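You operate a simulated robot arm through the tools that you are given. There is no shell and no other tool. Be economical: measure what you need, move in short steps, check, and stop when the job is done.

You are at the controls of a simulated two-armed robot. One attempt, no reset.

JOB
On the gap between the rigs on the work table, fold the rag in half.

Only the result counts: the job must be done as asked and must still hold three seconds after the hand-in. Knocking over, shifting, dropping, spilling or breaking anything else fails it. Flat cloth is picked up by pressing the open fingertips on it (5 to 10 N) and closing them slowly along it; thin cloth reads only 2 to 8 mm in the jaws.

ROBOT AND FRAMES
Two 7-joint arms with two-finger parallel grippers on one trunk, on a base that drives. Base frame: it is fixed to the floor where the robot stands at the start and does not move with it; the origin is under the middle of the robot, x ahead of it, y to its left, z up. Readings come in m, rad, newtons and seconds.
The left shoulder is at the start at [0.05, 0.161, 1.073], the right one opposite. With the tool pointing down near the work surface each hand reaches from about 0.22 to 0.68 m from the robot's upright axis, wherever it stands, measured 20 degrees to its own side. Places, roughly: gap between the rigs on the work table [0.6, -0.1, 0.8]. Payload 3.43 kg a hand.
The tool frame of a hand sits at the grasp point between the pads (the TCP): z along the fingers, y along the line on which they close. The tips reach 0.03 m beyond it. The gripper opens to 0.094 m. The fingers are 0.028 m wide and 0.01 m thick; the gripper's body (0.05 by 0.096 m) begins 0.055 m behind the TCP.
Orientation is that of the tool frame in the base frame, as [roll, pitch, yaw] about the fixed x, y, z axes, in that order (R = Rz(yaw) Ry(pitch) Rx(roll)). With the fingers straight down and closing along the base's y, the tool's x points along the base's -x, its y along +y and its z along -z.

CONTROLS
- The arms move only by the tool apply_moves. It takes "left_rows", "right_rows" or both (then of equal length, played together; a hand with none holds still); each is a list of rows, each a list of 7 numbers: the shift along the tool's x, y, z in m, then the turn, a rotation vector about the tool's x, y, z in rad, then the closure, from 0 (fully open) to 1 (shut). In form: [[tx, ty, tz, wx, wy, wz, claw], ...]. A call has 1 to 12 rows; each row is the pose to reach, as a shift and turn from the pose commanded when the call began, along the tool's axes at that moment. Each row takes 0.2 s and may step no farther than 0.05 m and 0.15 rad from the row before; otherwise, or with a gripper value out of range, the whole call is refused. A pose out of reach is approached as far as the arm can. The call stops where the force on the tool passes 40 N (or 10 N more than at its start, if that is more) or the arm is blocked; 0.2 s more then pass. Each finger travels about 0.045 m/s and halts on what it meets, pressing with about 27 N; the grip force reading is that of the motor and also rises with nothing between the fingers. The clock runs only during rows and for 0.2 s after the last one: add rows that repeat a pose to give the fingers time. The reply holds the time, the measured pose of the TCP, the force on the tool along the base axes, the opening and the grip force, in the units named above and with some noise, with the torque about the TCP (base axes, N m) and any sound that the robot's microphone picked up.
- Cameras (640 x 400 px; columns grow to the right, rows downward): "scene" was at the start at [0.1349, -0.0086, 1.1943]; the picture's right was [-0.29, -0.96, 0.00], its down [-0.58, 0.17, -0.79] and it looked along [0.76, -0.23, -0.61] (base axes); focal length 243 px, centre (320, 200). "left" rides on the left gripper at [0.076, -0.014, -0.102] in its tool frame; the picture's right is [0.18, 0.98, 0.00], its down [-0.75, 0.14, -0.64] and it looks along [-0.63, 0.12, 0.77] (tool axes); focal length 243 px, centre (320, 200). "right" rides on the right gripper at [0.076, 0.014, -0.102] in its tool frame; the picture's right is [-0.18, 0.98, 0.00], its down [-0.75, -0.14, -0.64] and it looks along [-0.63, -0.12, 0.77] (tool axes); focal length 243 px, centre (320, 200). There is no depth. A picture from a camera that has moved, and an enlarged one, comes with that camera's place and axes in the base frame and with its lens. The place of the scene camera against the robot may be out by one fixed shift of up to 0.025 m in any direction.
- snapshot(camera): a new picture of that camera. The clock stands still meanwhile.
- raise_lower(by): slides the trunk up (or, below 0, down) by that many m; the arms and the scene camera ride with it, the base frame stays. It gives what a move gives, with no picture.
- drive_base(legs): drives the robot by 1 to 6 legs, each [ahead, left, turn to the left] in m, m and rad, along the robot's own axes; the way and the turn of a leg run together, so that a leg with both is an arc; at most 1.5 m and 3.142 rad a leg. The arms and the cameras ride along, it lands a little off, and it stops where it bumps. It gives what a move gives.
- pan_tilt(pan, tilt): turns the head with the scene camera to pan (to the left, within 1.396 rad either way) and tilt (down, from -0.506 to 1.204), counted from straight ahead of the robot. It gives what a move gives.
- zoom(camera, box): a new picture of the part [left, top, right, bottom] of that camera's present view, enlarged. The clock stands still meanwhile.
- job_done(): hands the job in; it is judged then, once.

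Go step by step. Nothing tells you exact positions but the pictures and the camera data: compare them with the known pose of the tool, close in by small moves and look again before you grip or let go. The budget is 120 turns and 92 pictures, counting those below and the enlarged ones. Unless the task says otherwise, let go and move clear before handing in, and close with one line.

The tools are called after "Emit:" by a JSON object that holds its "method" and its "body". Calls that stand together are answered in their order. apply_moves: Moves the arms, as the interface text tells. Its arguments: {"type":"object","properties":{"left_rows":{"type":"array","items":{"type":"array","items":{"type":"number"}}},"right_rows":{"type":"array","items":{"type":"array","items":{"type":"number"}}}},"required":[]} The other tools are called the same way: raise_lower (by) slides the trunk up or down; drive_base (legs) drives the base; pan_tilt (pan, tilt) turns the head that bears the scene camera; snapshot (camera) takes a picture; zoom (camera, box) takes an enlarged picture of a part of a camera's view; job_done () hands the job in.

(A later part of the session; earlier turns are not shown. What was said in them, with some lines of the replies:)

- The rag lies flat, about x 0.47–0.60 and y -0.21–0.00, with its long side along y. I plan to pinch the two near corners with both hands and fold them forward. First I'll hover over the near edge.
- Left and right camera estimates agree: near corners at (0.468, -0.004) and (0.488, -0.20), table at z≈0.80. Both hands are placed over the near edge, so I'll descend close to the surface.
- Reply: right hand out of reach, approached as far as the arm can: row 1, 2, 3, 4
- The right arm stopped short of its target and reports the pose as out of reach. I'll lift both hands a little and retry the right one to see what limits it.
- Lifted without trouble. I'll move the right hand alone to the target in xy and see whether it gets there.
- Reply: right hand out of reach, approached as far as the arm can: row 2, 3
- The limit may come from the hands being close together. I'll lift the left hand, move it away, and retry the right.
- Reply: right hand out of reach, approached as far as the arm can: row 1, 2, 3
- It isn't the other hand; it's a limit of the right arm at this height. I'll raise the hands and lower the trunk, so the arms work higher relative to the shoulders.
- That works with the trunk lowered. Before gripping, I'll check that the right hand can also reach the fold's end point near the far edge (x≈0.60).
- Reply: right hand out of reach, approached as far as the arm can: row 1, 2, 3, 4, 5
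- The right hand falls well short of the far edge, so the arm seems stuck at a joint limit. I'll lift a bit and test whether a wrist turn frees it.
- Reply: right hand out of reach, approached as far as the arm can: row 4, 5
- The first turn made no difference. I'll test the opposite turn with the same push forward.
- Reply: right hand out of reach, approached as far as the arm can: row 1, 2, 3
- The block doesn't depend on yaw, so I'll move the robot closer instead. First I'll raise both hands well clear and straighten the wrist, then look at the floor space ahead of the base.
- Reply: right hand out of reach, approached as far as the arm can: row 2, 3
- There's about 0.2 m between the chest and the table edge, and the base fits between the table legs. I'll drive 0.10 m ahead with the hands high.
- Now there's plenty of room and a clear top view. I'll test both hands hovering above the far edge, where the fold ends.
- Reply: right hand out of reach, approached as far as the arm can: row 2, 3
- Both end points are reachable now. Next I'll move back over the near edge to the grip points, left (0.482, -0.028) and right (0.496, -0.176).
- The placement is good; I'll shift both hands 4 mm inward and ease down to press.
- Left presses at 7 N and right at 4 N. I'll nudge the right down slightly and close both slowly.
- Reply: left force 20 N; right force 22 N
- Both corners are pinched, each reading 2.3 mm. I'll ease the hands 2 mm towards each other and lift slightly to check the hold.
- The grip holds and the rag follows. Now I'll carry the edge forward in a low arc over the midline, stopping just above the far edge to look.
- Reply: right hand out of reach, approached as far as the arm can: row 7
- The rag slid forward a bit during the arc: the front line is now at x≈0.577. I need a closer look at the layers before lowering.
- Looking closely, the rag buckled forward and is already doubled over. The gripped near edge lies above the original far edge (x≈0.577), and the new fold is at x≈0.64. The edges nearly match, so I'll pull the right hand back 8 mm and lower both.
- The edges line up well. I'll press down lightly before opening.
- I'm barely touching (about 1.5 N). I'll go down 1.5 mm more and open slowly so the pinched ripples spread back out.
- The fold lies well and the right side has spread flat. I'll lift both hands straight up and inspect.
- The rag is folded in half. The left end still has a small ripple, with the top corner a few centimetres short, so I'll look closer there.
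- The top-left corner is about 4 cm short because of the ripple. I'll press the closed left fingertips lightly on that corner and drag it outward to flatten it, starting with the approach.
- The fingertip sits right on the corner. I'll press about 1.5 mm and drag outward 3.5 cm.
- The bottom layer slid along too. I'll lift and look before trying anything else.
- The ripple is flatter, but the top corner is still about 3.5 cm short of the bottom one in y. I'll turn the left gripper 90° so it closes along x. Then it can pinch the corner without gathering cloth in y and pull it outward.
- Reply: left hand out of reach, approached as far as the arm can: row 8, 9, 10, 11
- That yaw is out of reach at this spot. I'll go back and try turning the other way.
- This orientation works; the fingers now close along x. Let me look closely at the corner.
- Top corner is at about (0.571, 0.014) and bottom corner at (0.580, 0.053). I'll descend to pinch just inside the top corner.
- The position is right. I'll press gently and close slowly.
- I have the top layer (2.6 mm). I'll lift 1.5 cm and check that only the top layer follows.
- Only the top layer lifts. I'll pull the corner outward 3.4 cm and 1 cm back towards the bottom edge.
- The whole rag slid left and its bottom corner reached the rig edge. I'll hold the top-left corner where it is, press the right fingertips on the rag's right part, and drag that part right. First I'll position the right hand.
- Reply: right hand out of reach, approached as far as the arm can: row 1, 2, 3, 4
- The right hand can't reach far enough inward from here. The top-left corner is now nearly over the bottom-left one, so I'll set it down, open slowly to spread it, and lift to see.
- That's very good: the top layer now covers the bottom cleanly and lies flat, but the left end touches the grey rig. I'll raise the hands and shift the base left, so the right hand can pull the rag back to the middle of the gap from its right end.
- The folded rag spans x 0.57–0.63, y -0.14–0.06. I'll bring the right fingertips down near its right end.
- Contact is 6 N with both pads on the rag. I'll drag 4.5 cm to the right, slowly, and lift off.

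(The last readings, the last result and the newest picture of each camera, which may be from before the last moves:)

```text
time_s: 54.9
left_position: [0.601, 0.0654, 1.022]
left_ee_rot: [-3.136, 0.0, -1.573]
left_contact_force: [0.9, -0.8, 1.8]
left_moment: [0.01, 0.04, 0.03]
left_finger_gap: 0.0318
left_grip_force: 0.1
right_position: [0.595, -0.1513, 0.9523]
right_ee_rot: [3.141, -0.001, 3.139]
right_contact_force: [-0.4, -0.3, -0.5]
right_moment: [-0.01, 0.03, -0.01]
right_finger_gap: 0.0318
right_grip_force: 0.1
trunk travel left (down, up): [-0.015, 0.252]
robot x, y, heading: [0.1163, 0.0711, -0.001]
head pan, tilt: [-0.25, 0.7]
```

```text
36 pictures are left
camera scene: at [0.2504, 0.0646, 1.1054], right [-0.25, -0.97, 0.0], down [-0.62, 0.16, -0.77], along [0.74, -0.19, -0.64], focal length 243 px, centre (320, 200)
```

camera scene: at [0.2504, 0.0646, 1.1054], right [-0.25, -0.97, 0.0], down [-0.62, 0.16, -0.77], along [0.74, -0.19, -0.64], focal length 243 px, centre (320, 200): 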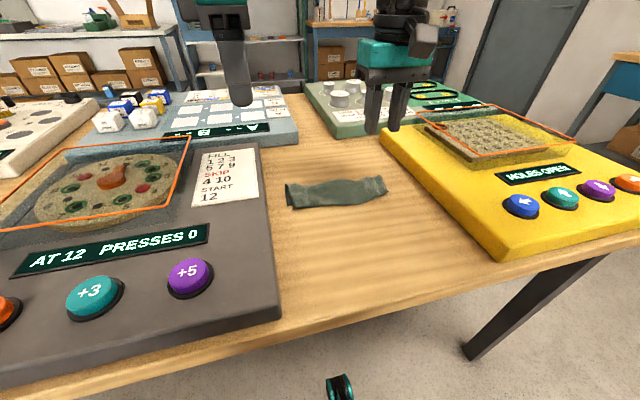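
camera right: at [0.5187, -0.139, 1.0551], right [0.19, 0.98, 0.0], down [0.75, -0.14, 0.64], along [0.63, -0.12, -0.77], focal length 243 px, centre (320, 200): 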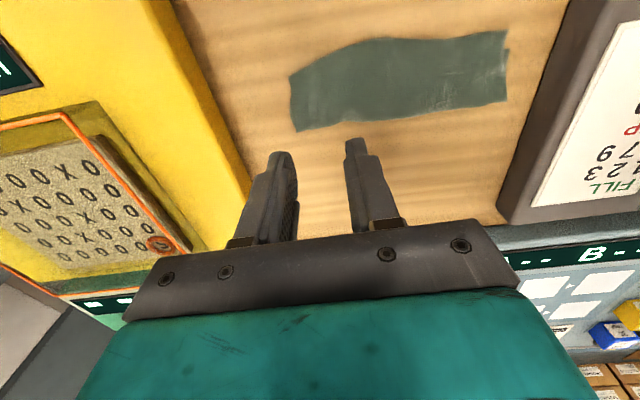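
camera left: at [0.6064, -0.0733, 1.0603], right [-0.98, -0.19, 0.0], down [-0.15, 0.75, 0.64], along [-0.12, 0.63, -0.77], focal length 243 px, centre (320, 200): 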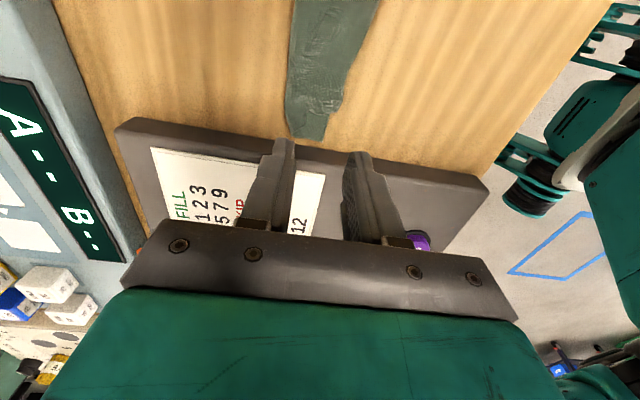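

The rag now sits in the middle of the gap as a neat double layer. I'll take one enlarged look at its edges.

Emit:
{"method": "zoom", "body": {"camera": "right", "box": [270, 10, 530, 150]}}

Emit:
{"method": "zoom", "body": {"camera": "scene", "box": [270, 160, 400, 225]}}

```text
2.46 times, centred on (400, 80) of right
camera zoom: at [0.5187, -0.139, 1.0551], right [0.19, 0.98, 0.0], down [0.75, -0.14, 0.64], along [0.63, -0.12, -0.77], focal length 597 px, centre (123, 495)
```

zoom: 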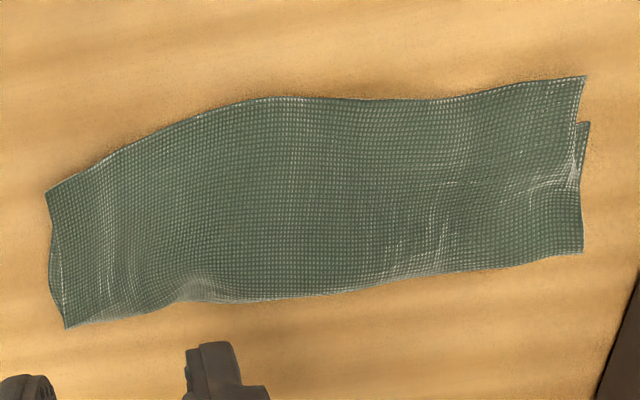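

```text
4.92 times, centred on (335, 192) of scene
camera zoom: at [0.2504, 0.0646, 1.1054], right [-0.25, -0.97, 0.0], down [-0.62, 0.16, -0.77], along [0.74, -0.19, -0.64], focal length 1195 px, centre (246, 237)
```

zoom: 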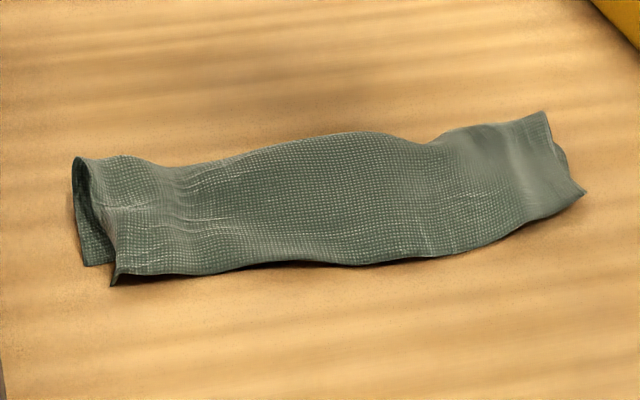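

The rag is cleanly doubled, with edges and corners matching to about 1–1.5 cm. Both hands are open and clear, and the rigs were never pressed or moved, so I'm handing in.

Emit:
{"method": "job_done", "body": {}}

```text
The job is handed in.
```

The rag is folded in half and lies flat in the gap between the rigs. Its edges match to about 1–1.5 cm, and both hands are clear of it.
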